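You operate a simulated robot arm through the tools that you are given. There is no shell and no other tool. Be economical: measure what you need, move in short steps, check, and stop when the job is done.

You are at the controls of a simulated two-armed robot. One attempt, no reset.

Task
Hold the green frame steady and swap its card for the yellow-tab one.
Fine: the old card goes into the orange slot of the slotted stand; shut the catch again.

It is judged by the outcome, as a careful person would: the job done as asked, and still so three seconds after it is handed in. It fails if anything else is knocked over, pushed out of place, dropped, spilled or broken.

Robot
Two 6-joint arms with two-finger parallel grippers on one trunk, on a base that drives. Base frame: it is fixed to the floor where the robot stands at the start and does not move with it; the origin is under the middle of the robot, x ahead of it, y to its left, z up. Readings come in mm, rad, newtons and seconds.
The left shoulder is at the start at [70, 166, 1432], the right one opposite. With the tool pointing down near the work surface each hand reaches from about 360 to 780 mm from the robot's upright axis, wherever it stands, measured 20 degrees to its own side. Places, roughly: catch of the green frame [500, 0, 1000]; orange slot of the slotted stand [500, -200, 800]; green frame [500, 100, 800]. Payload 3.91 kg a hand.
The TCP of each hand is the grasp point between the finger pads, 30 mm short of the fingertips. In the tool frame z runs along the fingers and y along their closing line. The gripper opens to 110 mm. The fingers are 20 mm wide and 10 mm thick; the gripper's body (48 by 112 mm) begins 55 mm behind the TCP.
Orientation is that of the tool frame in the base frame, as a unit quaternion [x, y, z, w]. With the fingers straight down and closing along the base's y, the tool's x points along the base's -x, its y along +y and its z along -z.

Tools
- The arms move only by the tool play_rows. It takes "left_targets", "right_targets" or both (then of equal length, played together; a hand with none holds still); each is text: rows parted by semicolons, each of 7 numbers parted by spaces: the closure, from 0 (fully open) to 1 (shut), then the shift along the tool's x, y, z in mm, then the turn, a rotation vector about the tool's x, y, z in rad. In form: jaw dx dy dz rx ry rz; .... A call has 1 to 8 rows; each row is the pose to reach, as a shift and turn from the pose commanded when the call began, along the tool's axes at that moment. Each row takes 0.2 s and may step no farther than 50 mm and 0.15 rad from the row before; otherwise, or with a gripper value out of range, the whole call is refused. Where a pose cannot be reached the arm comes as near as it can. A force on the tool above 40 N (or 10 N above the force at the start of the call, whichever is more), or a blocked arm, ends the call early, and 0.2 s more pass. Each finger travels about 108 mm/s and halts on what it meets, pressing with about 33 N; the grip force reading is that of the motor and also rises with nothing between the fingers. The clock runs only during rows and for 0.2 s after the last one: add rows that repeat a pose to give the fingers time. The reply holds the time, the measured pose of the TCP, the force on the tool along the base axes, the opening and the grip force, in the units named above and with some noise.
- Cameras (640 x 400 px; columns grow to the right, rows downward): "scene" is now at [125.5, 0.5, 1633.2]; the picture's right is [0.01, -1.00, 0.00], its down [-0.81, -0.01, -0.59] and it looks along [0.59, 0.01, -0.81] (base axes); focal length 278 px, centre (320, 200). "left" rides on the left gripper at [77, -7, -114] in its tool frame; the picture's right is [0.09, 1.00, 0.00], its down [-0.80, 0.07, -0.59] and it looks along [-0.59, 0.05, 0.80] (tool axes); focal length 270 px, centre (320, 200). "right" rides on the right gripper at [77, 7, -114] in its tool frame; the picture's right is [-0.09, 1.00, 0.00], its down [-0.80, -0.07, -0.59] and it looks along [-0.59, -0.05, 0.80] (tool axes); focal length 270 px, centre (320, 200). There is no depth. A picture from a camera that has moved, and an enlarged one, comes with that camera's place and axes in the base frame and with its lens.
- snapshot(camera): a new picture of that camera. No time passes.
- move_column(by): slides the trunk up (or, below 0, down) by that many mm; the arms and the scene camera ride with it, the base frame stays. It gives what a move gives, with no picture.
- base_move(legs): drives the robot by 1 to 6 legs, each [ahead, left, turn to the left] in mm, mm and rad, along the robot's own axes; the way and the turn of a leg run together, so that a leg with both is an arc; at most 1500 mm and 3.142 rad a leg. The arms and the cameras ride along, it lands a little off, and it stops where it bumps. It gives what a move gives.
- head_to(pan, tilt): turns the head with the scene camera to pan (to the left, within 1.501 rad either way) and tilt (down, from -0.506 to 1.204), counted from straight ahead of the robot. It gives what a move gives.
- inspect(camera, box): a new picture of the part [left, top, right, bottom] of that camera's present view, enlarged. No time passes.
- finish_job(): hands the job in; it is judged then, once.

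Work in short steps. Places have to be worked out from the pictures, the camera data and where the tool is seen: move nearer, look again, correct. Check each grasp and each placing, and mend what went wrong. You have 120 turns and 100 pictures in all, those below and enlarged ones among them. Open the grippers and draw the arms clear of the work before you hand the job in, unless the task says otherwise; then end with one line.

The tools are called after "Emit:" as a command line: name --argument value ..., lists and objects as JSON in quotes. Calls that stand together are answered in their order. play_rows: Moves the arms, as the interface text tells. Its arguments: {"type":"object","properties":{"left_targets":{"type":"string"},"right_targets":{"type":"string"}},"required":[]} The other tools are called the same way: move_column (by) slides the trunk up or down; base_move (legs) drives the base; head_to (pan, tilt) turns the head that bears the scene camera; snapshot (camera) takes a picture; inspect (camera, box) takes an enlarged picture of a part of a camera's view; finish_job () hands the job in.

At the start:

```text
time_s: 0.0
left_tool_pos: [595.6, 222.1, 1000.0]
left_ee_rot: [-0.001, 1.0, 0.0, 0.0]
left_contact_force: [0.4, -0.6, 0.8]
left_gripper_width: 110.2
left_grip_force: 0.0
right_tool_pos: [544.5, -304.1, 997.8]
right_ee_rot: [0.0, 1.0, 0.0, 0.002]
right_contact_force: [1.2, -0.1, 1.1]
right_gripper_width: 110.4
right_grip_force: 0.1
trunk travel left (down, up): [-927.0, 13.0]
robot x, y, heading: [0.3, -2.1, 0.002]
head pan, tilt: [0.014, 0.941]
```

scene: 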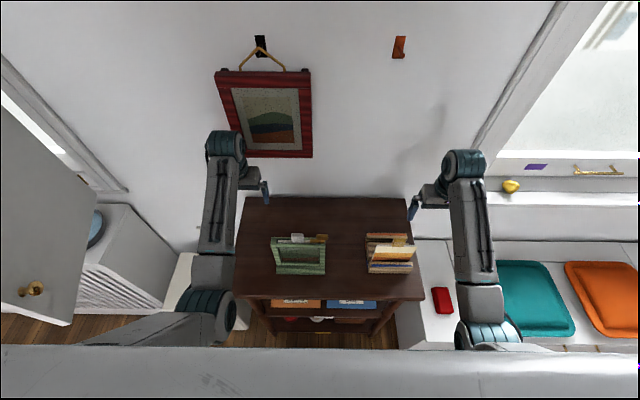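
right: 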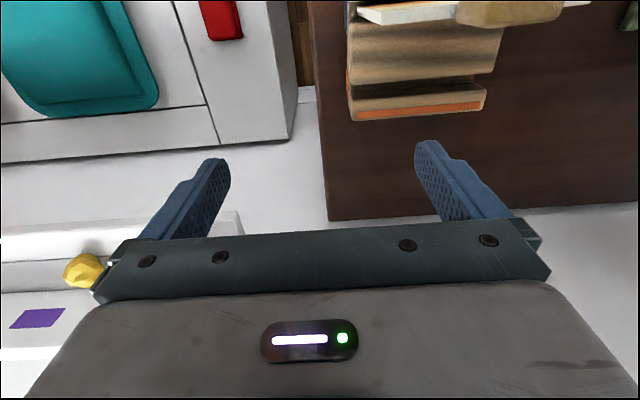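
left: 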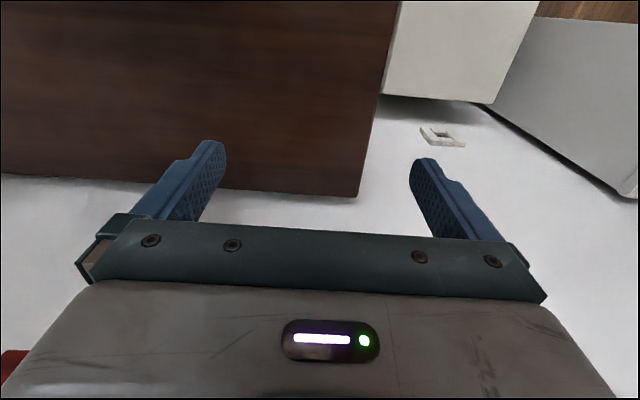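

I see the green frame and the slotted stand on the brown table. I take enlarged views to understand them.

Emit:
inspect --camera "scene" --box '[255, 220, 345, 285]'

Emit:
inspect --camera "scene" --box '[350, 220, 430, 285]'

```text
6.15 times, centred on (300, 252) of scene
camera zoom: at [125.5, 0.5, 1633.2], right [0.01, -1.0, 0.0], down [-0.81, -0.01, -0.59], along [0.59, 0.01, -0.81], focal length 1712 px, centre (443, -123)
```

zoom: 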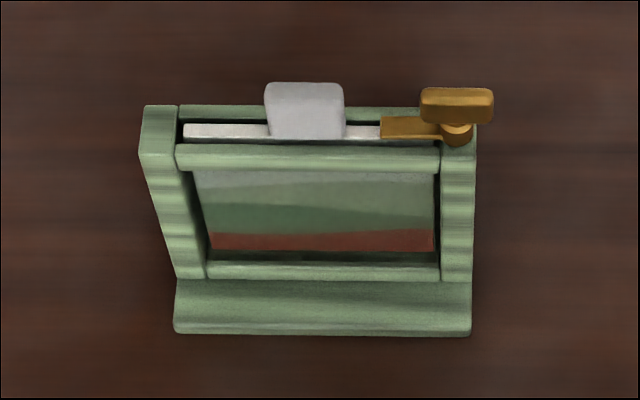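

```text
6.15 times, centred on (390, 252) of scene
camera zoom: at [125.5, 0.5, 1633.2], right [0.01, -1.0, 0.0], down [-0.81, -0.01, -0.59], along [0.59, 0.01, -0.81], focal length 1712 px, centre (-111, -123)
```

zoom: 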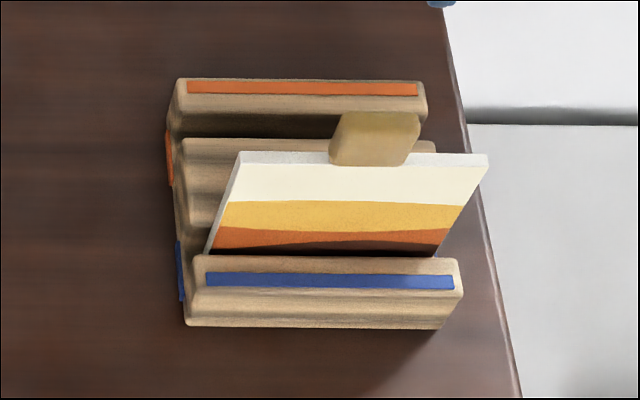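

The right hand goes to a viewing pose above and in front of the catch for a closer look.

Emit:
play_rows --right_targets "0 0 0 -50 0 0 0; 0 27 39 -62 0 0 0; 0 54 78 -62 0 0 0; 0 81 117 -62 0 0 0; 0 108 156 -62 0 0 0; 0 135 195 -62 0 0 0; 0 162 234 -62 0 0 0"

Emit:
snapshot --camera "right"

```text
time_s: 1.3
left_tool_pos: [596.1, 218.8, 1000.7]
left_ee_rot: [0.001, 1.0, 0.002, 0.0]
left_contact_force: [0.4, -1.4, 0.0]
left_gripper_width: 109.8
left_grip_force: 0.1
right_tool_pos: [442.7, -206.8, 1002.1]
right_ee_rot: [0.004, 0.997, -0.08, 0.014]
right_contact_force: [-0.1, -0.8, -0.8]
right_gripper_width: 109.7
right_grip_force: 0.0
right hand out of reach, approached as far as the arm can: row 1, 2, 3, 4, 5, 6
trunk travel left (down, up): [-927.0, 13.0]
robot x, y, heading: [2.4, -0.9, -0.004]
head pan, tilt: [0.014, 0.941]
stopped in row 6 (right hand): the arm was blocked; the commanded pose is now the measured one
```

```text
94 pictures are left
camera right: at [362.3, -182.8, 1111.8], right [0.1, 0.98, -0.16], down [0.78, 0.02, 0.62], along [0.61, -0.18, -0.77], focal length 270 px, centre (320, 200)
```

right: 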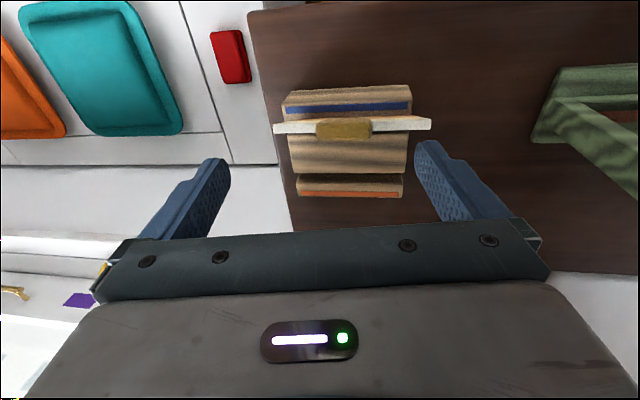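

The right arm is folded too tightly here, and the wrist camera sees the stand. I back the base up by 130 mm to get more comfortable reach.

Emit:
base_move --legs '[[-130, 0, 0]]'

Emit:
snapshot --camera "scene"

```text
time_s: 2.6
left_tool_pos: [467.0, 222.0, 998.8]
left_ee_rot: [0.001, 1.0, 0.001, -0.001]
left_contact_force: [0.2, 0.9, -0.8]
left_gripper_width: 110.0
left_grip_force: 0.1
right_tool_pos: [313.4, -202.8, 1001.2]
right_ee_rot: [0.004, 0.997, -0.08, 0.013]
right_contact_force: [0.4, 0.2, 0.4]
right_gripper_width: 110.0
right_grip_force: 0.1
trunk travel left (down, up): [-927.0, 13.0]
robot x, y, heading: [-131.7, 0.2, -0.003]
head pan, tilt: [0.014, 0.941]
```

```text
93 pictures are left
camera scene: at [-2.3, 0.0, 1632.9], right [0.01, -1.0, 0.0], down [-0.81, -0.01, -0.59], along [0.59, 0.01, -0.81], focal length 278 px, centre (320, 200)
```

scene: 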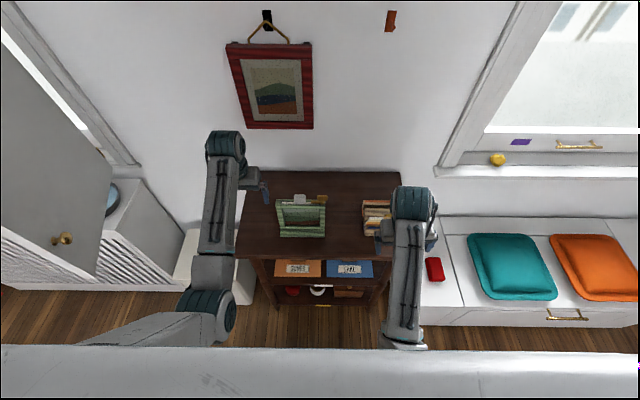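

Now I straighten the right hand and raise it a bit.

Emit:
play_rows --right_targets "0 0 0 -20 -0.08 0.013 -0.004; 0 0 0 -40 -0.16 0.026 -0.008; 0 0 0 -45 -0.16 0.026 -0.008"

```text
time_s: 3.4
left_tool_pos: [465.0, 222.1, 1000.0]
left_ee_rot: [0.001, 1.0, 0.0, 0.0]
left_contact_force: [0.2, 0.9, 1.0]
left_gripper_width: 110.0
left_grip_force: 0.1
right_tool_pos: [312.7, -171.3, 983.6]
right_ee_rot: [0.0, 1.0, 0.0, 0.004]
right_contact_force: [0.7, -0.6, 0.7]
right_gripper_width: 110.0
right_grip_force: 0.0
right hand out of reach, approached as far as the arm can: row 1, 2, 3
trunk travel left (down, up): [-927.0, 13.0]
robot x, y, heading: [-134.3, 3.9, 0.0]
head pan, tilt: [0.014, 0.941]
```

Moving the right hand above the catch region for a look.

Emit:
play_rows --right_targets "0 -30 38 0 0 0 0; 0 -60 76 -10 0 0 0; 0 -90 110 -30 0 0 0; 0 -120 135 -55 0 0 0; 0 -155 151 -66 0 0 0; 0 -155 151 -66 0 0 0"

Emit:
snapshot --camera "right"

```text
time_s: 4.1
left_tool_pos: [466.6, 221.1, 998.7]
left_ee_rot: [0.001, 1.0, 0.0, -0.001]
left_contact_force: [-0.4, -0.3, 0.1]
left_gripper_width: 110.0
left_grip_force: 0.2
right_tool_pos: [374.7, -183.4, 964.1]
right_ee_rot: [0.016, 0.997, -0.081, -0.011]
right_contact_force: [-0.4, -0.6, 1.1]
right_gripper_width: 109.9
right_grip_force: 0.2
right hand out of reach, approached as far as the arm can: row 3
trunk travel left (down, up): [-927.0, 13.0]
robot x, y, heading: [-131.9, 3.0, -0.003]
head pan, tilt: [0.014, 0.941]
stopped in row 3 (right hand): the arm was blocked; the commanded pose is now the measured one
```

```text
92 pictures are left
camera right: at [300.3, -156.5, 1079.2], right [0.12, 0.98, -0.16], down [0.81, 0.0, 0.58], along [0.57, -0.2, -0.8], focal length 270 px, centre (320, 200)
```

right: 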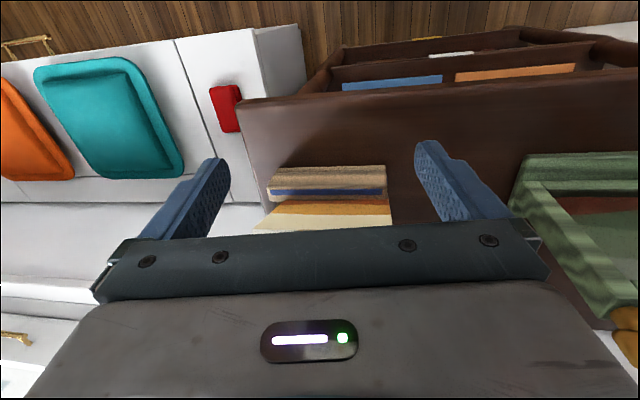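

I correct orientation at nearly the same place, a bit further forward, where the arm is less folded.

Emit:
play_rows --right_targets "0 -10 0 0 -0.08 -0.011 -0.016; 0 -20 0 0 -0.162 -0.022 -0.032; 0 -20 0 0 -0.162 -0.022 -0.032"

```text
time_s: 4.9
left_tool_pos: [463.8, 221.9, 1000.7]
left_ee_rot: [0.001, 1.0, 0.0, 0.0]
left_contact_force: [-0.2, 0.0, 0.1]
left_gripper_width: 109.9
left_grip_force: 0.0
right_tool_pos: [392.5, -181.8, 966.1]
right_ee_rot: [0.001, 1.0, 0.0, 0.001]
right_contact_force: [-0.9, 0.6, 0.4]
right_gripper_width: 110.0
right_grip_force: 0.1
trunk travel left (down, up): [-927.0, 13.0]
robot x, y, heading: [-128.4, 1.3, -0.0]
head pan, tilt: [0.014, 0.941]
```

Upright again. Now I move inward and forward, rising gradually.

Emit:
play_rows --right_targets "0 -5 40 0 0 0 0; 0 -15 80 -5 0 0 0; 0 -30 115 -30 0 0 0; 0 -50 145 -60 0 0 0; 0 -75 162 -84 0 0 0; 0 -75 162 -84 0 0 0"

Emit:
snapshot --camera "right"

```text
time_s: 5.7
left_tool_pos: [466.5, 220.3, 999.0]
left_ee_rot: [0.001, 1.0, 0.0, -0.001]
left_contact_force: [-0.3, -0.4, 0.5]
left_gripper_width: 109.9
left_grip_force: 0.0
right_tool_pos: [422.2, -172.1, 962.3]
right_ee_rot: [0.027, 0.996, -0.081, -0.014]
right_contact_force: [0.3, 0.3, 0.2]
right_gripper_width: 110.1
right_grip_force: 0.1
right hand out of reach, approached as far as the arm can: row 3, 4
trunk travel left (down, up): [-927.0, 13.0]
robot x, y, heading: [-127.2, -3.6, -0.001]
head pan, tilt: [0.014, 0.941]
stopped in row 4 (right hand): the arm was blocked; the commanded pose is now the measured one
```

```text
91 pictures are left
camera right: at [349.1, -144.3, 1076.0], right [0.14, 0.98, -0.16], down [0.81, -0.02, 0.58], along [0.56, -0.21, -0.8], focal length 270 px, centre (320, 200)
```

right: 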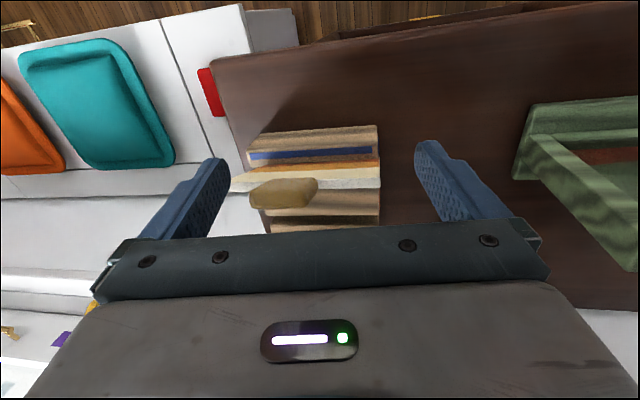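

The limit looks like arm folding, so greater distance helps. I back up another 90 mm and then straighten the hand farther out.

Emit:
base_move --legs '[[-90, 0, 0]]'

Emit:
play_rows --right_targets "0 -10 0 0 -0.08 -0.014 -0.027; 0 -20 0 0 -0.162 -0.028 -0.054; 0 -20 0 0 -0.162 -0.028 -0.054"

```text
time_s: 6.8
left_tool_pos: [379.6, 220.6, 997.0]
left_ee_rot: [0.002, 1.0, 0.0, -0.002]
left_contact_force: [0.2, 0.7, 0.9]
left_gripper_width: 110.0
left_grip_force: 0.0
right_tool_pos: [334.9, -172.9, 960.9]
right_ee_rot: [0.028, 0.996, -0.082, -0.015]
right_contact_force: [-0.1, -0.3, -0.3]
right_gripper_width: 110.1
right_grip_force: 0.2
trunk travel left (down, up): [-927.0, 13.0]
robot x, y, heading: [-218.6, 2.4, -0.002]
head pan, tilt: [0.014, 0.941]
```

```text
time_s: 7.6
left_tool_pos: [375.6, 221.2, 1000.8]
left_ee_rot: [0.002, 1.0, 0.001, 0.001]
left_contact_force: [-0.8, -0.6, 0.1]
left_gripper_width: 110.0
left_grip_force: 0.0
right_tool_pos: [350.2, -173.9, 964.6]
right_ee_rot: [0.001, 1.0, 0.0, 0.003]
right_contact_force: [-0.5, 0.1, 0.3]
right_gripper_width: 110.1
right_grip_force: 0.1
trunk travel left (down, up): [-927.0, 13.0]
robot x, y, heading: [-221.1, 0.6, -0.001]
head pan, tilt: [0.014, 0.941]
```

Moving inward, then forward, then up, staying in the gap between the frame and stand.

Emit:
play_rows --right_targets "0 -25 40 0 0 0 0; 0 -50 80 0 0 0 0; 0 -75 95 -10 0 0 0; 0 -80 95 -40 0 0 0; 0 -85 95 -75 0 0 0; 0 -85 95 -75 0 0 0"

Emit:
snapshot --camera "right"

```text
time_s: 9.0
left_tool_pos: [377.0, 220.0, 1000.2]
left_ee_rot: [0.002, 1.0, 0.0, 0.0]
left_contact_force: [-0.1, 0.0, -0.5]
left_gripper_width: 109.9
left_grip_force: 0.0
right_tool_pos: [435.4, -78.3, 1038.3]
right_ee_rot: [0.001, 1.0, 0.001, 0.002]
right_contact_force: [-0.7, 0.6, 0.0]
right_gripper_width: 110.2
right_grip_force: 0.1
trunk travel left (down, up): [-927.0, 13.0]
robot x, y, heading: [-221.4, -1.5, -0.006]
head pan, tilt: [0.014, 0.941]
```

```text
90 pictures are left
camera right: at [358.1, -72.2, 1153.1], right [0.09, 1.0, 0.0], down [0.8, -0.07, 0.6], along [0.59, -0.05, -0.8], focal length 270 px, centre (320, 200)
```

right: 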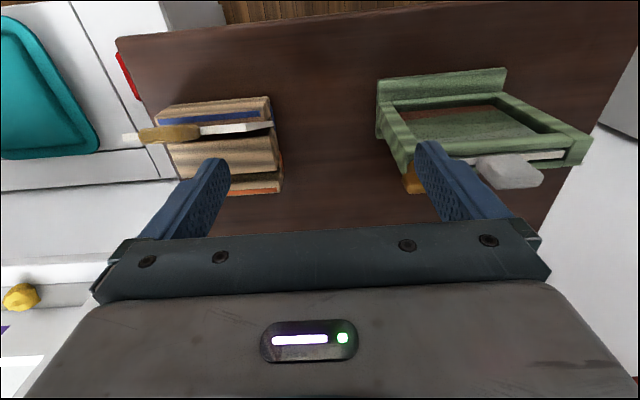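

This reach works. I move higher and forward to look down on the catch.

Emit:
play_rows --right_targets "0 -20 15 -30 0 0 0; 0 -45 35 -42 0 0 0; 0 -75 58 -42 0 0 0; 0 -75 58 -42 0 0 0"

Emit:
snapshot --camera "right"

Emit:
inspect --camera "scene" --box '[280, 160, 400, 235]'

```text
time_s: 10.0
left_tool_pos: [376.5, 219.8, 1001.1]
left_ee_rot: [0.001, 1.0, 0.0, 0.0]
left_contact_force: [1.0, 0.3, 1.2]
left_gripper_width: 110.0
left_grip_force: 0.0
right_tool_pos: [509.1, -19.7, 1080.2]
right_ee_rot: [0.001, 1.0, 0.0, 0.002]
right_contact_force: [-0.7, -0.2, 0.9]
right_gripper_width: 110.1
right_grip_force: 0.0
trunk travel left (down, up): [-927.0, 13.0]
robot x, y, heading: [-219.3, -0.2, -0.004]
head pan, tilt: [0.014, 0.941]
```

```text
89 pictures are left
camera right: at [432.1, -12.6, 1195.1], right [0.09, 1.0, 0.0], down [0.8, -0.07, 0.6], along [0.6, -0.05, -0.8], focal length 270 px, centre (320, 200)
```

right: 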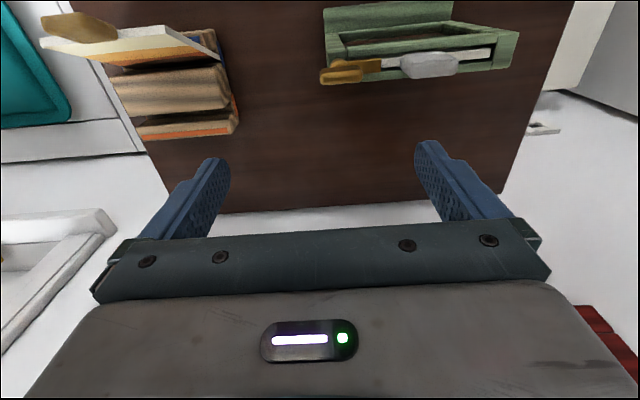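

```text
5.33 times, centred on (340, 198) of scene
camera zoom: at [-94.9, 0.0, 1633.3], right [0.01, -1.0, 0.0], down [-0.81, -0.01, -0.59], along [0.59, 0.01, -0.81], focal length 1484 px, centre (213, 213)
```

zoom: 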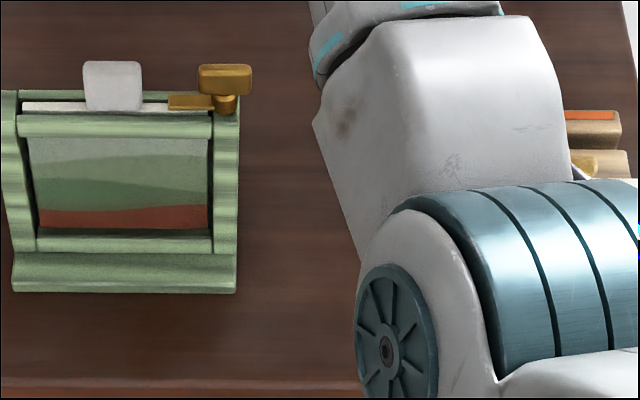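

Emit:
inspect --camera "right" --box '[310, 0, 530, 130]'

Emit:
inspect --camera "right" --box '[30, 0, 270, 150]'

```text
2.91 times, centred on (420, 65) of right
camera zoom: at [432.1, -12.6, 1195.1], right [0.09, 1.0, 0.0], down [0.8, -0.07, 0.6], along [0.6, -0.05, -0.8], focal length 786 px, centre (29, 593)
```

zoom: 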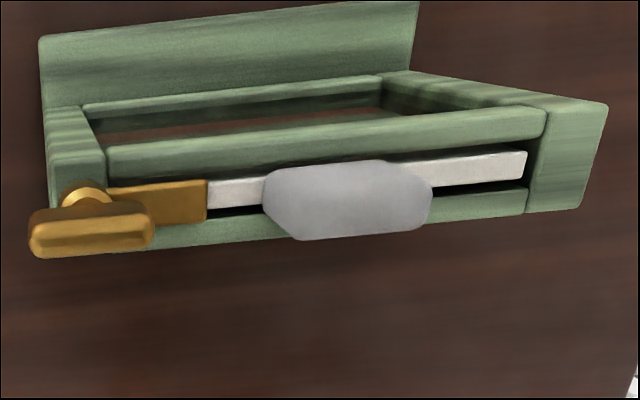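

```text
2.67 times, centred on (150, 75) of right
camera zoom: at [432.1, -12.6, 1195.1], right [0.09, 1.0, 0.0], down [0.8, -0.07, 0.6], along [0.6, -0.05, -0.8], focal length 721 px, centre (773, 533)
```

zoom: 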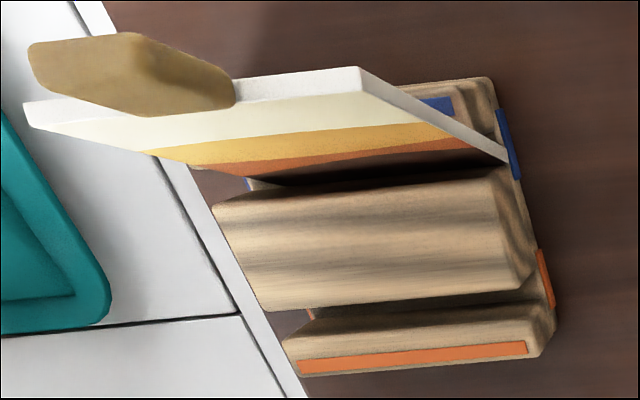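

Triangulated: knob top ≈(477, 1, 985), tab top ≈(482, 66, 983), frame about 150 wide with its left post at y≈132, frame yaw ≈0. The left hand will hold the left post from the left with a 45° tilted tool, closing along x; I start by turning it.

Emit:
play_rows --left_targets "0.4 -40 25 0 0 0 0; 0.4 -70 50 0 0 0 0.15; 0.4 -70 60 0 0 0 0.3; 0.4 -70 60 0 0 0 0.45; 0.4 -70 60 0 0 0 0.6; 0.4 -70 60 0 0 0 0.75; 0.4 -70 60 0 0 0 0.9; 0.4 -70 60 0 0 0 1.05"

Emit:
play_rows --left_targets "0.4 0 0 0 0 0 0.15; 0.4 0 0 0 0 0 0.3; 0.4 0 0 0 0 0 0.45; 0.4 0 0 0 0 0 0.521; 0.4 0 0 0 0 0 0.521"

```text
time_s: 11.8
left_tool_pos: [446.9, 282.1, 998.3]
left_ee_rot: [0.504, 0.864, 0.0, 0.0]
left_contact_force: [-0.4, 0.1, 0.6]
left_gripper_width: 65.8
left_grip_force: 0.0
right_tool_pos: [509.5, -18.1, 1079.9]
right_ee_rot: [0.001, 1.0, 0.001, 0.002]
right_contact_force: [0.6, -0.4, 0.2]
right_gripper_width: 110.0
right_grip_force: 0.0
trunk travel left (down, up): [-927.0, 13.0]
robot x, y, heading: [-222.2, 1.5, -0.003]
head pan, tilt: [0.014, 0.941]
```

```text
time_s: 13.0
left_tool_pos: [446.9, 280.3, 999.3]
left_ee_rot: [0.708, 0.706, 0.0, 0.0]
left_contact_force: [0.1, 0.7, 0.2]
left_gripper_width: 66.0
left_grip_force: 0.1
right_tool_pos: [510.6, -17.5, 1079.1]
right_ee_rot: [0.001, 1.0, 0.0, 0.001]
right_contact_force: [-0.3, 1.0, -0.3]
right_gripper_width: 110.0
right_grip_force: 0.1
trunk travel left (down, up): [-927.0, 13.0]
robot x, y, heading: [-220.2, 0.2, -0.001]
head pan, tilt: [0.014, 0.941]
```

The turn worked. Now the tilt about tool y, and moving closer to the left of the post.

Emit:
play_rows --left_targets "0.4 0 10 0 0 -0.15 0; 0.4 0 20 0 0 -0.3 0; 0.4 0 30 10 0 -0.45 0; 0.4 -10 30 20 0 -0.6 0; 0.4 -20 30 30 0 -0.75 0; 0.4 -30 30 40 0 -0.785 0; 0.4 -30 30 40 0 -0.785 0"

Emit:
snapshot --camera "left"

Emit:
snapshot --camera "scene"

```text
time_s: 14.6
left_tool_pos: [477.3, 249.9, 960.3]
left_ee_rot: [0.655, 0.652, -0.271, 0.271]
left_contact_force: [0.7, 0.0, -0.7]
left_gripper_width: 65.9
left_grip_force: 0.0
right_tool_pos: [510.3, -19.2, 1080.1]
right_ee_rot: [0.001, 1.0, 0.0, 0.003]
right_contact_force: [-0.2, 0.4, -0.1]
right_gripper_width: 110.0
right_grip_force: 0.1
trunk travel left (down, up): [-927.0, 13.0]
robot x, y, heading: [-223.9, -0.2, -0.007]
head pan, tilt: [0.014, 0.941]
```

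```text
85 pictures are left
camera left: at [469.8, 385.6, 986.8], right [1.0, 0.06, -0.06], down [0.07, -0.15, 0.99], along [0.05, -0.99, -0.15], focal length 270 px, centre (320, 200)
```

left: 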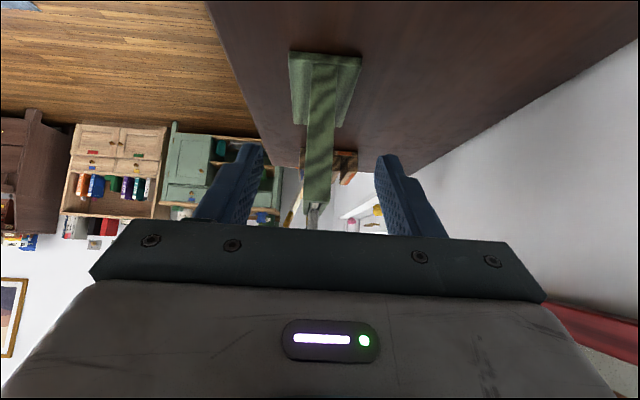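

```text
84 pictures are left
camera scene: at [-94.6, 0.3, 1633.3], right [0.01, -1.0, 0.0], down [-0.81, -0.01, -0.59], along [0.59, 0.01, -0.81], focal length 278 px, centre (320, 200)
```

scene: 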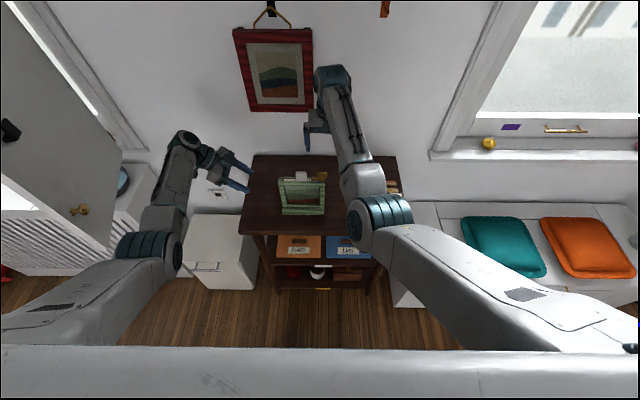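

Clear side view: post centred at x≈480, top z≈955, foot from x 444 to 515. I approach to bracket the post without closing.

Emit:
play_rows --left_targets "0.4 -12 1 40 0 0 0; 0.4 -24 2 80 0 0 0; 0.4 -35 3 118 0 0 0; 0.4 -35 3 118 0 0 0"

Emit:
snapshot --camera "left"

Emit:
inspect --camera "scene" --box '[240, 150, 360, 225]'

```text
time_s: 15.6
left_tool_pos: [479.2, 141.6, 901.8]
left_ee_rot: [0.654, 0.652, -0.271, 0.271]
left_contact_force: [-0.1, -0.2, 0.3]
left_gripper_width: 66.2
left_grip_force: 0.1
right_tool_pos: [510.8, -17.5, 1079.3]
right_ee_rot: [0.001, 1.0, 0.0, 0.002]
right_contact_force: [-0.4, 0.0, -0.5]
right_gripper_width: 110.0
right_grip_force: 0.1
trunk travel left (down, up): [-927.0, 13.0]
robot x, y, heading: [-217.3, 3.0, -0.002]
head pan, tilt: [0.014, 0.941]
```

```text
83 pictures are left
camera left: at [471.5, 276.9, 928.5], right [1.0, 0.06, -0.06], down [0.07, -0.15, 0.99], along [0.05, -0.99, -0.15], focal length 270 px, centre (320, 200)
```

left: 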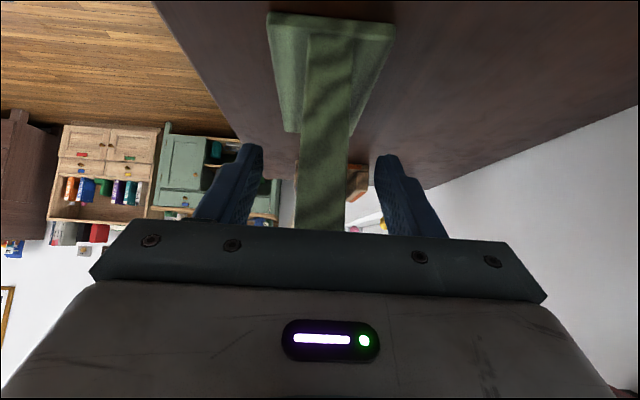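

```text
5.33 times, centred on (300, 188) of scene
camera zoom: at [-94.3, 0.8, 1633.2], right [0.01, -1.0, 0.0], down [-0.81, -0.01, -0.59], along [0.59, 0.01, -0.81], focal length 1484 px, centre (427, 267)
```

zoom: 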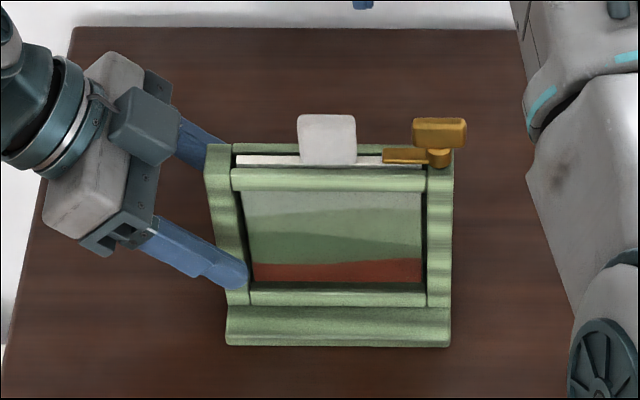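

Post centre is within about 2 mm of the tool line. I close with a 1.5 mm correction.

Emit:
play_rows --left_targets "0.4 0 1.5 0 0 0 0; 0.6 0 1.5 0 0 0 0; 0.8 0 1.5 0 0 0 0; 1 0 1.5 0 0 0 0; 1 0 1.5 0 0 0 0; 1 0 1.5 0 0 0 0"

Emit:
snapshot --camera "left"

Emit:
inspect --camera "right" --box '[310, 0, 530, 130]'

```text
time_s: 17.0
left_tool_pos: [481.3, 142.1, 902.2]
left_ee_rot: [0.654, 0.652, -0.272, 0.27]
left_contact_force: [-0.3, -0.8, 0.2]
left_gripper_width: 26.0
left_grip_force: 33.3
right_tool_pos: [509.9, -18.2, 1079.0]
right_ee_rot: [0.0, 1.0, 0.0, 0.002]
right_contact_force: [0.6, 0.1, 0.3]
right_gripper_width: 110.2
right_grip_force: 0.1
trunk travel left (down, up): [-927.0, 13.0]
robot x, y, heading: [-225.7, -0.7, -0.007]
head pan, tilt: [0.014, 0.941]
```

```text
81 pictures are left
camera left: at [473.3, 277.3, 928.8], right [1.0, 0.06, -0.06], down [0.07, -0.15, 0.99], along [0.05, -0.99, -0.15], focal length 270 px, centre (320, 200)
```

left: 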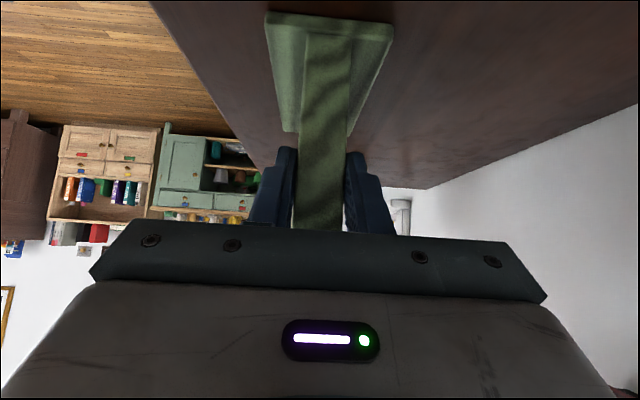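

```text
2.91 times, centred on (420, 65) of right
camera zoom: at [432.5, -12.7, 1194.7], right [0.09, 1.0, 0.0], down [0.8, -0.07, 0.6], along [0.6, -0.05, -0.8], focal length 786 px, centre (29, 593)
```

zoom: 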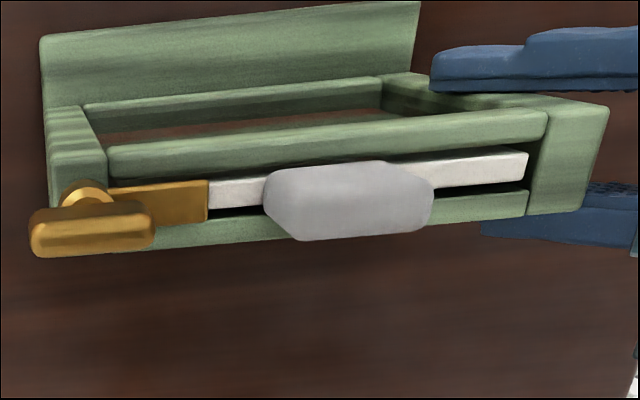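

Frame is held: 26 mm thick post, centre x≈481. Now I turn the right hand -90° about its axis while still high, over the catch.

Emit:
play_rows --right_targets "0 5 0 0 0 0 -0.15; 0 10 5 0 0 0 -0.3; 0 15 10 0 0 0 -0.45; 0 20 15 0 0 0 -0.6; 0 25 20 0 0 0 -0.75; 0 29 20 0 0 0 -0.9; 0 29 20 0 0 0 -1.05; 0 29 20 0 0 0 -1.2"

Emit:
play_rows --right_targets "0 0 0 0 0 0 -0.15; 0 0 0 0 0 0 -0.3; 0 0 0 0 0 0 -0.371; 0.3 0 0 10 0 0 -0.371; 0.3 0 0 20 0 0 -0.371; 0.3 0 0 20 0 0 -0.371"

Emit:
snapshot --camera "right"

```text
time_s: 18.8
left_tool_pos: [480.1, 143.0, 902.4]
left_ee_rot: [0.654, 0.652, -0.272, 0.27]
left_contact_force: [0.3, -0.4, -0.1]
left_gripper_width: 25.8
left_grip_force: 33.1
right_tool_pos: [482.9, -0.9, 1079.3]
right_ee_rot: [-0.565, 0.825, -0.001, 0.002]
right_contact_force: [0.8, 0.3, 0.1]
right_gripper_width: 109.8
right_grip_force: 0.1
trunk travel left (down, up): [-927.0, 13.0]
robot x, y, heading: [-216.0, 5.0, -0.005]
head pan, tilt: [0.014, 0.941]
```

```text
time_s: 20.2
left_tool_pos: [480.3, 143.3, 901.9]
left_ee_rot: [0.654, 0.652, -0.271, 0.27]
left_contact_force: [-1.2, 0.2, 0.0]
left_gripper_width: 26.0
left_grip_force: 32.9
right_tool_pos: [482.2, -0.1, 1058.1]
right_ee_rot: [-0.707, 0.707, -0.001, 0.002]
right_contact_force: [1.0, 0.3, 0.2]
right_gripper_width: 77.3
right_grip_force: 0.1
trunk travel left (down, up): [-927.0, 13.0]
robot x, y, heading: [-216.2, 1.6, 0.001]
head pan, tilt: [0.014, 0.941]
```

```text
79 pictures are left
camera right: at [475.0, -78.4, 1174.4], right [-1.0, 0.09, 0.0], down [0.07, 0.8, 0.59], along [0.06, 0.59, -0.8], focal length 270 px, centre (320, 200)
```

right: 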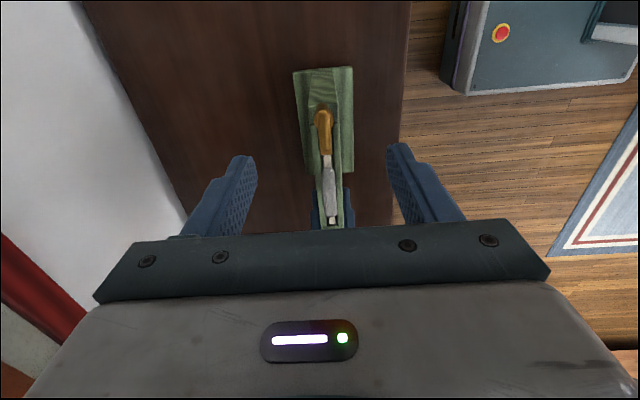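

Emit:
inspect --camera "right" --box '[260, 60, 400, 230]'

```text
2.35 times, centred on (330, 145) of right
camera zoom: at [475.0, -78.4, 1174.4], right [-1.0, 0.09, 0.0], down [0.07, 0.8, 0.59], along [0.06, 0.59, -0.8], focal length 636 px, centre (296, 329)
```

zoom: 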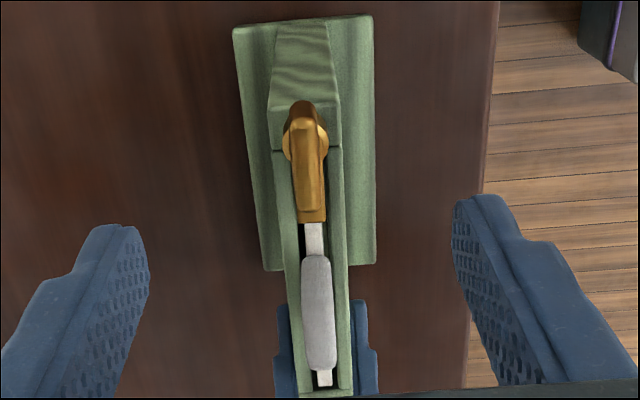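

Catch seen clearly: knob ~10 mm thick, pivot near (480.5, -2). I lower with narrower opening to bracket the knob, then check.

Emit:
play_rows --right_targets "0.5 2 1.5 20 0 0 0; 0.6 2 1.5 40 0 0 0; 0.6 2 1.5 54 0 0 0; 0.6 2 1.5 54 0 0 0"

Emit:
inspect --camera "right" --box '[220, 80, 420, 230]'

Emit:
inspect --camera "scene" --box '[270, 140, 360, 200]'

```text
time_s: 21.2
left_tool_pos: [480.9, 143.2, 900.8]
left_ee_rot: [0.655, 0.652, -0.271, 0.269]
left_contact_force: [0.5, -0.1, 0.7]
left_gripper_width: 25.5
left_grip_force: 33.4
right_tool_pos: [482.5, -1.5, 1004.9]
right_ee_rot: [-0.707, 0.708, -0.001, 0.001]
right_contact_force: [0.0, -0.1, -0.1]
right_gripper_width: 44.0
right_grip_force: 0.0
trunk travel left (down, up): [-927.0, 13.0]
robot x, y, heading: [-222.3, 2.6, -0.003]
head pan, tilt: [0.014, 0.941]
```

```text
2.67 times, centred on (320, 155) of right
camera zoom: at [474.0, -80.1, 1120.1], right [-1.0, 0.09, 0.0], down [0.07, 0.8, 0.59], along [0.06, 0.59, -0.8], focal length 721 px, centre (320, 320)
```

zoom: 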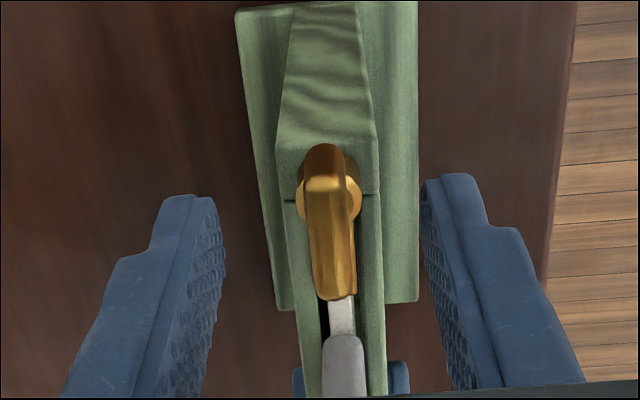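

```text
6.67 times, centred on (315, 170) of scene
camera zoom: at [-94.2, 0.3, 1633.2], right [0.01, -1.0, 0.0], down [-0.81, -0.01, -0.59], along [0.59, 0.01, -0.81], focal length 1854 px, centre (353, 400)
```

zoom: 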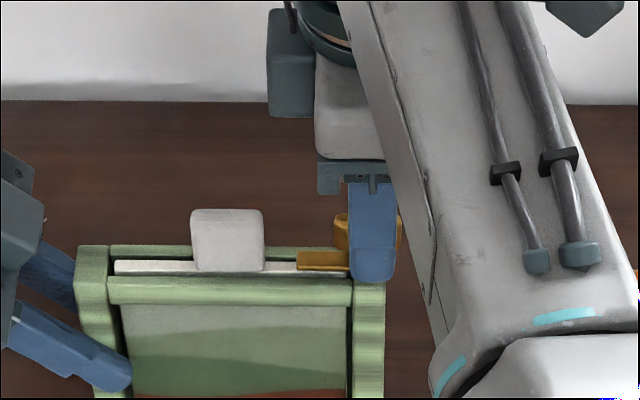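

Knob lies centred between the fingers, about 2 mm toward +y. I shift and close on it.

Emit:
play_rows --right_targets "0.6 -2 0 0 0 0 0; 0.8 -2 0 0 0 0 0; 1 -2 0 0 0 0 0; 1 -2 0 0 0 0 0; 1 -2 0 0 0 0 0"

Emit:
inspect --camera "right" --box '[220, 80, 420, 230]'

```text
time_s: 22.4
left_tool_pos: [481.4, 142.6, 901.7]
left_ee_rot: [0.655, 0.652, -0.271, 0.27]
left_contact_force: [7.4, -0.2, 0.1]
left_gripper_width: 25.9
left_grip_force: 32.9
right_tool_pos: [482.0, -0.6, 1005.1]
right_ee_rot: [-0.707, 0.708, -0.001, 0.001]
right_contact_force: [-6.5, -1.4, 4.0]
right_gripper_width: 8.0
right_grip_force: 32.0
trunk travel left (down, up): [-927.0, 13.0]
robot x, y, heading: [-217.7, -3.2, -0.004]
head pan, tilt: [0.014, 0.941]
```

```text
2.67 times, centred on (320, 155) of right
camera zoom: at [474.1, -78.3, 1120.2], right [-1.0, 0.09, 0.0], down [0.07, 0.8, 0.59], along [0.06, 0.59, -0.8], focal length 721 px, centre (320, 320)
```

zoom: 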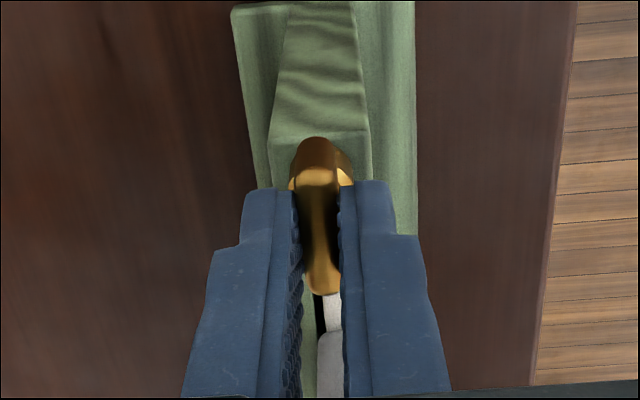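

Gripped at 8 mm. I rotate the catch in small steps (+ about tool z, swinging the bar to the back), watching the force.

Emit:
play_rows --right_targets "1 0 1 0 0 0 0.1; 1 0 1 0 0 0 0.2; 1 0 1 0 0 0 0.3; 1 0 1 0 0 0 0.4"

Emit:
inspect --camera "scene" --box '[270, 140, 360, 200]'

```text
time_s: 23.4
left_tool_pos: [480.9, 142.3, 901.0]
left_ee_rot: [0.654, 0.652, -0.271, 0.271]
left_contact_force: [4.8, 2.9, 1.3]
left_gripper_width: 25.8
left_grip_force: 33.5
right_tool_pos: [481.0, 0.8, 1005.5]
right_ee_rot: [-0.551, 0.835, -0.001, 0.001]
right_contact_force: [-4.9, -0.6, -1.1]
right_gripper_width: 16.1
right_grip_force: 32.8
trunk travel left (down, up): [-927.0, 13.0]
robot x, y, heading: [-216.9, -0.4, -0.007]
head pan, tilt: [0.014, 0.941]
```

```text
6.67 times, centred on (315, 170) of scene
camera zoom: at [-93.6, 0.4, 1633.1], right [0.01, -1.0, 0.0], down [-0.81, -0.01, -0.59], along [0.59, 0.01, -0.81], focal length 1854 px, centre (353, 400)
```

zoom: 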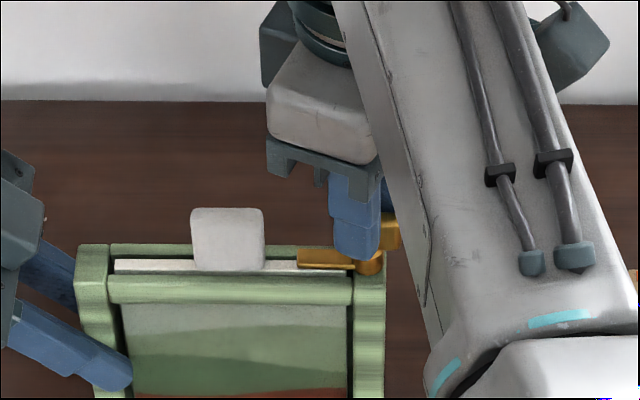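

The jaws were wedged open to 16 mm: the knob did not turn this way. I go back and try the other direction.

Emit:
play_rows --right_targets "1 0 0 0 0 0 -0.1; 1 0 0 0 0 0 -0.2; 1 0 0 0 0 0 -0.3; 1 0 0 0 0 0 -0.4; 1 0 0 0 0 0 -0.5; 1 0 0 0 0 0 -0.6; 1 0 0 0 0 0 -0.7"

Emit:
inspect --camera "scene" --box '[270, 140, 360, 200]'

```text
time_s: 25.0
left_tool_pos: [480.9, 142.5, 901.1]
left_ee_rot: [0.655, 0.652, -0.271, 0.27]
left_contact_force: [2.8, -6.3, 4.8]
left_gripper_width: 26.1
left_grip_force: 32.7
right_tool_pos: [481.8, 0.8, 1005.8]
right_ee_rot: [0.805, -0.594, 0.002, 0.0]
right_contact_force: [-2.6, 6.6, -2.5]
right_gripper_width: 8.1
right_grip_force: 32.5
trunk travel left (down, up): [-927.0, 13.0]
robot x, y, heading: [-221.4, 1.8, -0.004]
head pan, tilt: [0.014, 0.941]
```

```text
6.67 times, centred on (315, 170) of scene
camera zoom: at [-93.7, 0.2, 1633.2], right [0.01, -1.0, 0.0], down [-0.81, -0.01, -0.59], along [0.59, 0.01, -0.81], focal length 1854 px, centre (353, 400)
```

zoom: 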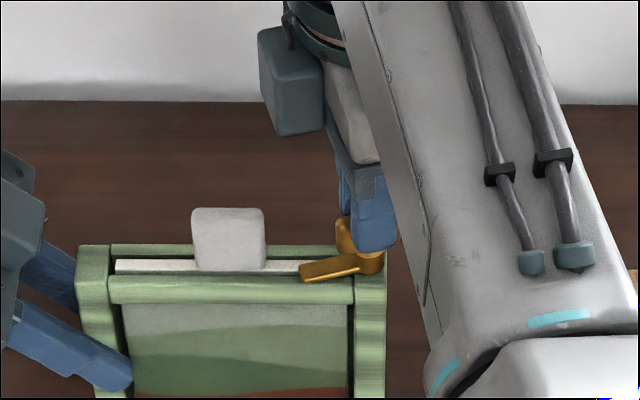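

It turns in this direction (bar swinging toward the robot), width stays at 8 mm. I continue.

Emit:
play_rows --right_targets "1 0 0 0 0 0 -0.12; 1 0 0 0 0 0 -0.24; 1 0 0 0 0 0 -0.36; 1 0 0 0 0 0 -0.48; 1 0 0 0 0 0 -0.6; 1 0 0 0 0 0 -0.72; 1 0 0 0 0 0 -0.84; 1 0 0 0 0 0 -0.96"

Emit:
inspect --camera "scene" --box '[270, 140, 360, 200]'

```text
time_s: 26.8
left_tool_pos: [481.2, 141.6, 901.3]
left_ee_rot: [0.655, 0.652, -0.271, 0.27]
left_contact_force: [4.0, -13.7, 3.2]
left_gripper_width: 26.3
left_grip_force: 32.8
right_tool_pos: [482.0, -1.1, 1005.0]
right_ee_rot: [0.988, -0.155, 0.002, 0.0]
right_contact_force: [-4.9, 13.2, -2.4]
right_gripper_width: 8.3
right_grip_force: 33.6
trunk travel left (down, up): [-927.0, 13.0]
robot x, y, heading: [-219.2, 2.0, 0.004]
head pan, tilt: [0.014, 0.941]
```

```text
6.67 times, centred on (315, 170) of scene
camera zoom: at [-93.8, 0.2, 1633.2], right [0.01, -1.0, 0.0], down [-0.81, -0.01, -0.59], along [0.59, 0.01, -0.81], focal length 1854 px, centre (353, 400)
```

zoom: 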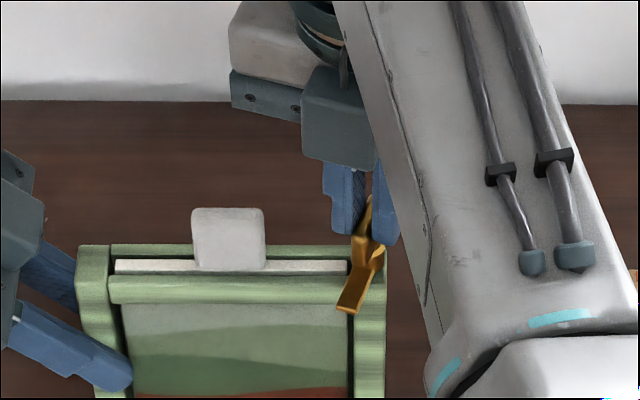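

Nearly there. Another 0.32 rad, with a 1.5 mm shift to ease the side force.

Emit:
play_rows --right_targets "1 0 -1.5 0 0 0 -0.1; 1 0 -1.5 0 0 0 -0.2; 1 0 -1.5 0 0 0 -0.3; 1 0 -1.5 0 0 0 -0.34; 1 0 -1.5 0 0 0 -0.34"

Emit:
inspect --camera "scene" --box '[270, 140, 360, 200]'

```text
time_s: 28.0
left_tool_pos: [481.4, 143.8, 900.8]
left_ee_rot: [0.654, 0.653, -0.271, 0.27]
left_contact_force: [3.3, -6.0, 6.6]
left_gripper_width: 26.1
left_grip_force: 33.4
right_tool_pos: [481.1, -0.7, 1004.7]
right_ee_rot: [1.0, 0.014, 0.002, 0.001]
right_contact_force: [-2.3, 5.1, -5.9]
right_gripper_width: 8.2
right_grip_force: 32.8
trunk travel left (down, up): [-927.0, 13.0]
robot x, y, heading: [-216.3, -5.3, -0.004]
head pan, tilt: [0.014, 0.941]
```

```text
6.67 times, centred on (315, 170) of scene
camera zoom: at [-93.5, 0.4, 1633.2], right [0.01, -1.0, 0.0], down [-0.81, -0.01, -0.59], along [0.59, 0.01, -0.81], focal length 1854 px, centre (353, 400)
```

zoom: 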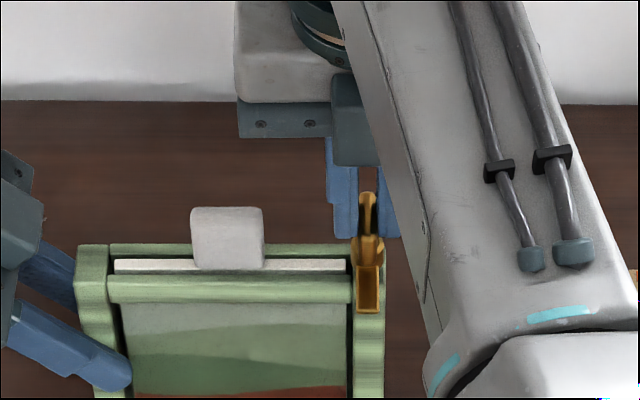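

The catch is open. I release, lift, and turn back to closing along x on the way to the tab.

Emit:
play_rows --right_targets "0.9 0 0 0 0 0 0; 0.75 0 0 0 0 0 0; 0.75 0 0 -30 0 0 0; 0.75 0 0 -70 0 0 0; 0.75 0 0 -70 0 0 0.15; 0.75 0 0 -70 0 0 0.3; 0.75 0 0 -70 0 0 0.45; 0.75 0 0 -70 0 0 0.6"

Emit:
play_rows --right_targets "0.6 0 0 0 0 0 0.15; 0.6 0 0 0 0 0 0.3; 0.6 0 0 0 0 0 0.45; 0.6 0 0 0 0 0 0.6; 0.6 0 0 0 0 0 0.75; 0.6 0 0 0 0 0 0.9; 0.6 0 0 0 0 0 0.999; 0.6 0 0 0 0 0 0.999"

Emit:
inspect --camera "scene" --box '[240, 140, 360, 220]'

```text
time_s: 29.8
left_tool_pos: [480.3, 142.1, 901.2]
left_ee_rot: [0.655, 0.652, -0.271, 0.27]
left_contact_force: [-0.8, 1.9, 0.1]
left_gripper_width: 26.1
left_grip_force: 32.5
right_tool_pos: [482.0, -0.3, 1075.7]
right_ee_rot: [0.959, -0.284, 0.002, 0.0]
right_contact_force: [1.5, -0.1, 0.1]
right_gripper_width: 27.7
right_grip_force: 0.0
trunk travel left (down, up): [-927.0, 13.0]
robot x, y, heading: [-218.6, -1.6, -0.005]
head pan, tilt: [0.014, 0.941]
```

```text
time_s: 31.6
left_tool_pos: [480.4, 142.4, 901.2]
left_ee_rot: [0.655, 0.652, -0.271, 0.27]
left_contact_force: [-1.2, -0.5, -0.5]
left_gripper_width: 26.0
left_grip_force: 33.4
right_tool_pos: [483.3, 0.3, 1074.6]
right_ee_rot: [-0.706, 0.708, -0.002, 0.001]
right_contact_force: [-0.2, 0.0, 0.4]
right_gripper_width: 44.0
right_grip_force: 0.0
trunk travel left (down, up): [-927.0, 13.0]
robot x, y, heading: [-221.2, 3.7, -0.006]
head pan, tilt: [0.014, 0.941]
```

```text
5.00 times, centred on (300, 180) of scene
camera zoom: at [-94.2, 0.3, 1633.2], right [0.01, -1.0, 0.0], down [-0.81, -0.01, -0.59], along [0.59, 0.01, -0.81], focal length 1391 px, centre (420, 300)
```

zoom: 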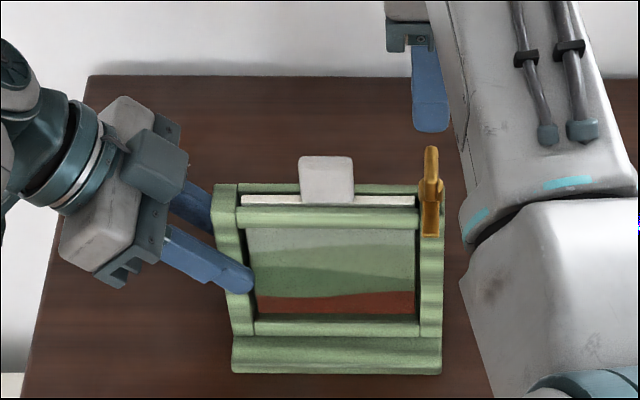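

Catch open, frame unmoved. I move over the tab at y≈66 and look before descending.

Emit:
play_rows --right_targets "0.6 -33 1.5 0 0 0 0; 0.6 -65.5 1.5 10 0 0 0; 0.6 -65.5 1.5 30 0 0 0; 0.6 -65.5 1.5 30 0 0 0"

Emit:
inspect --camera "right" --box '[220, 80, 420, 230]'

Emit:
inspect --camera "scene" --box '[240, 140, 360, 220]'

```text
time_s: 32.6
left_tool_pos: [481.7, 141.5, 901.3]
left_ee_rot: [0.654, 0.652, -0.272, 0.27]
left_contact_force: [-0.2, -0.4, 0.1]
left_gripper_width: 25.9
left_grip_force: 33.3
right_tool_pos: [507.5, 40.8, 1037.0]
right_ee_rot: [0.707, -0.707, 0.001, -0.001]
right_contact_force: [-0.2, -1.0, 0.0]
right_gripper_width: 44.0
right_grip_force: 0.0
right hand out of reach, approached as far as the arm can: row 1, 2, 3, 4
trunk travel left (down, up): [-927.0, 13.0]
robot x, y, heading: [-221.0, 0.9, -0.0]
head pan, tilt: [0.014, 0.941]
```

```text
2.67 times, centred on (320, 155) of right
camera zoom: at [499.1, -37.6, 1152.2], right [-1.0, 0.09, 0.0], down [0.07, 0.8, 0.59], along [0.06, 0.59, -0.8], focal length 721 px, centre (320, 320)
```

zoom: 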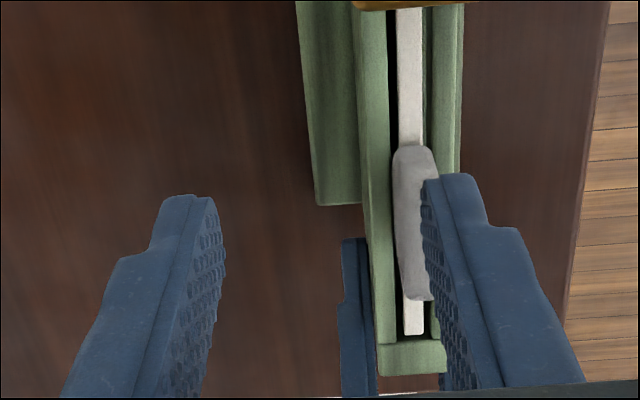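

```text
5.00 times, centred on (300, 180) of scene
camera zoom: at [-93.9, 0.6, 1633.2], right [0.01, -1.0, 0.0], down [-0.81, -0.01, -0.59], along [0.59, 0.01, -0.81], focal length 1391 px, centre (420, 300)
```

zoom: 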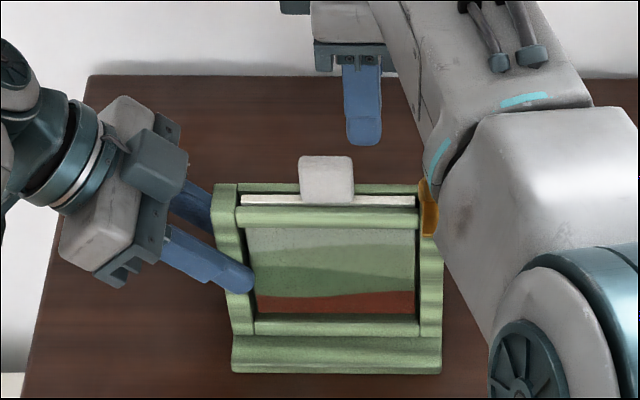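

The tab is beyond the right arm's inward reach from here. The frame stands by itself, so I'll release it, retract, shift the base 85 mm left, and re-grasp. First release and retract.

Emit:
play_rows --left_targets "0.8 0 0 0 0 0 0; 0.6 0 0 0 0 0 0; 0.4 0 0 0 0 0 0; 0.4 0 0 -20 0 0 0; 0.4 0 0 -60 0 0 0; 0.4 0 0 -105 0 0 0; 0.4 0 0 -105 0 0 0" --right_targets "0.6 0 0 -10 0 0 0; 0.6 15 0 -30 0 0 0; 0.6 35 0 -35 0 0 0; 0.6 35 0 -35 0 0 0; 0.6 35 0 -35 0 0 0; 0.6 35 0 -35 0 0 0; 0.6 35 0 -35 0 0 0"

Emit:
inspect --camera "scene" --box '[240, 140, 360, 220]'

```text
time_s: 34.2
left_tool_pos: [479.7, 217.7, 975.9]
left_ee_rot: [0.654, 0.653, -0.271, 0.269]
left_contact_force: [-0.4, -0.1, 0.5]
left_gripper_width: 65.8
left_grip_force: 0.0
right_tool_pos: [506.0, 4.4, 1071.7]
right_ee_rot: [0.707, -0.707, 0.001, -0.001]
right_contact_force: [0.0, 0.3, -0.5]
right_gripper_width: 43.9
right_grip_force: 0.0
trunk travel left (down, up): [-927.0, 13.0]
robot x, y, heading: [-218.8, 0.5, -0.002]
head pan, tilt: [0.014, 0.941]
```

```text
5.00 times, centred on (300, 180) of scene
camera zoom: at [-93.8, -0.5, 1633.2], right [0.01, -1.0, 0.0], down [-0.81, -0.01, -0.59], along [0.59, 0.01, -0.81], focal length 1391 px, centre (420, 300)
```

zoom: 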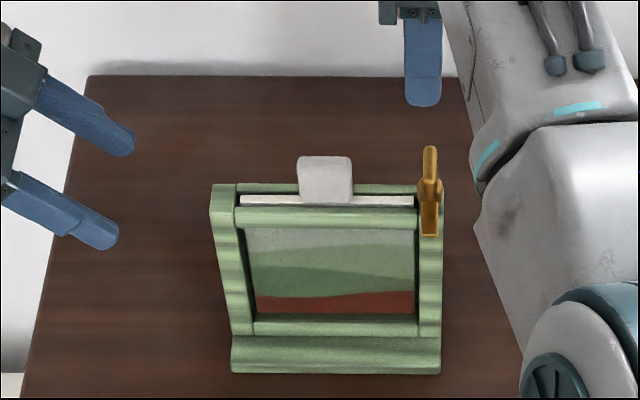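

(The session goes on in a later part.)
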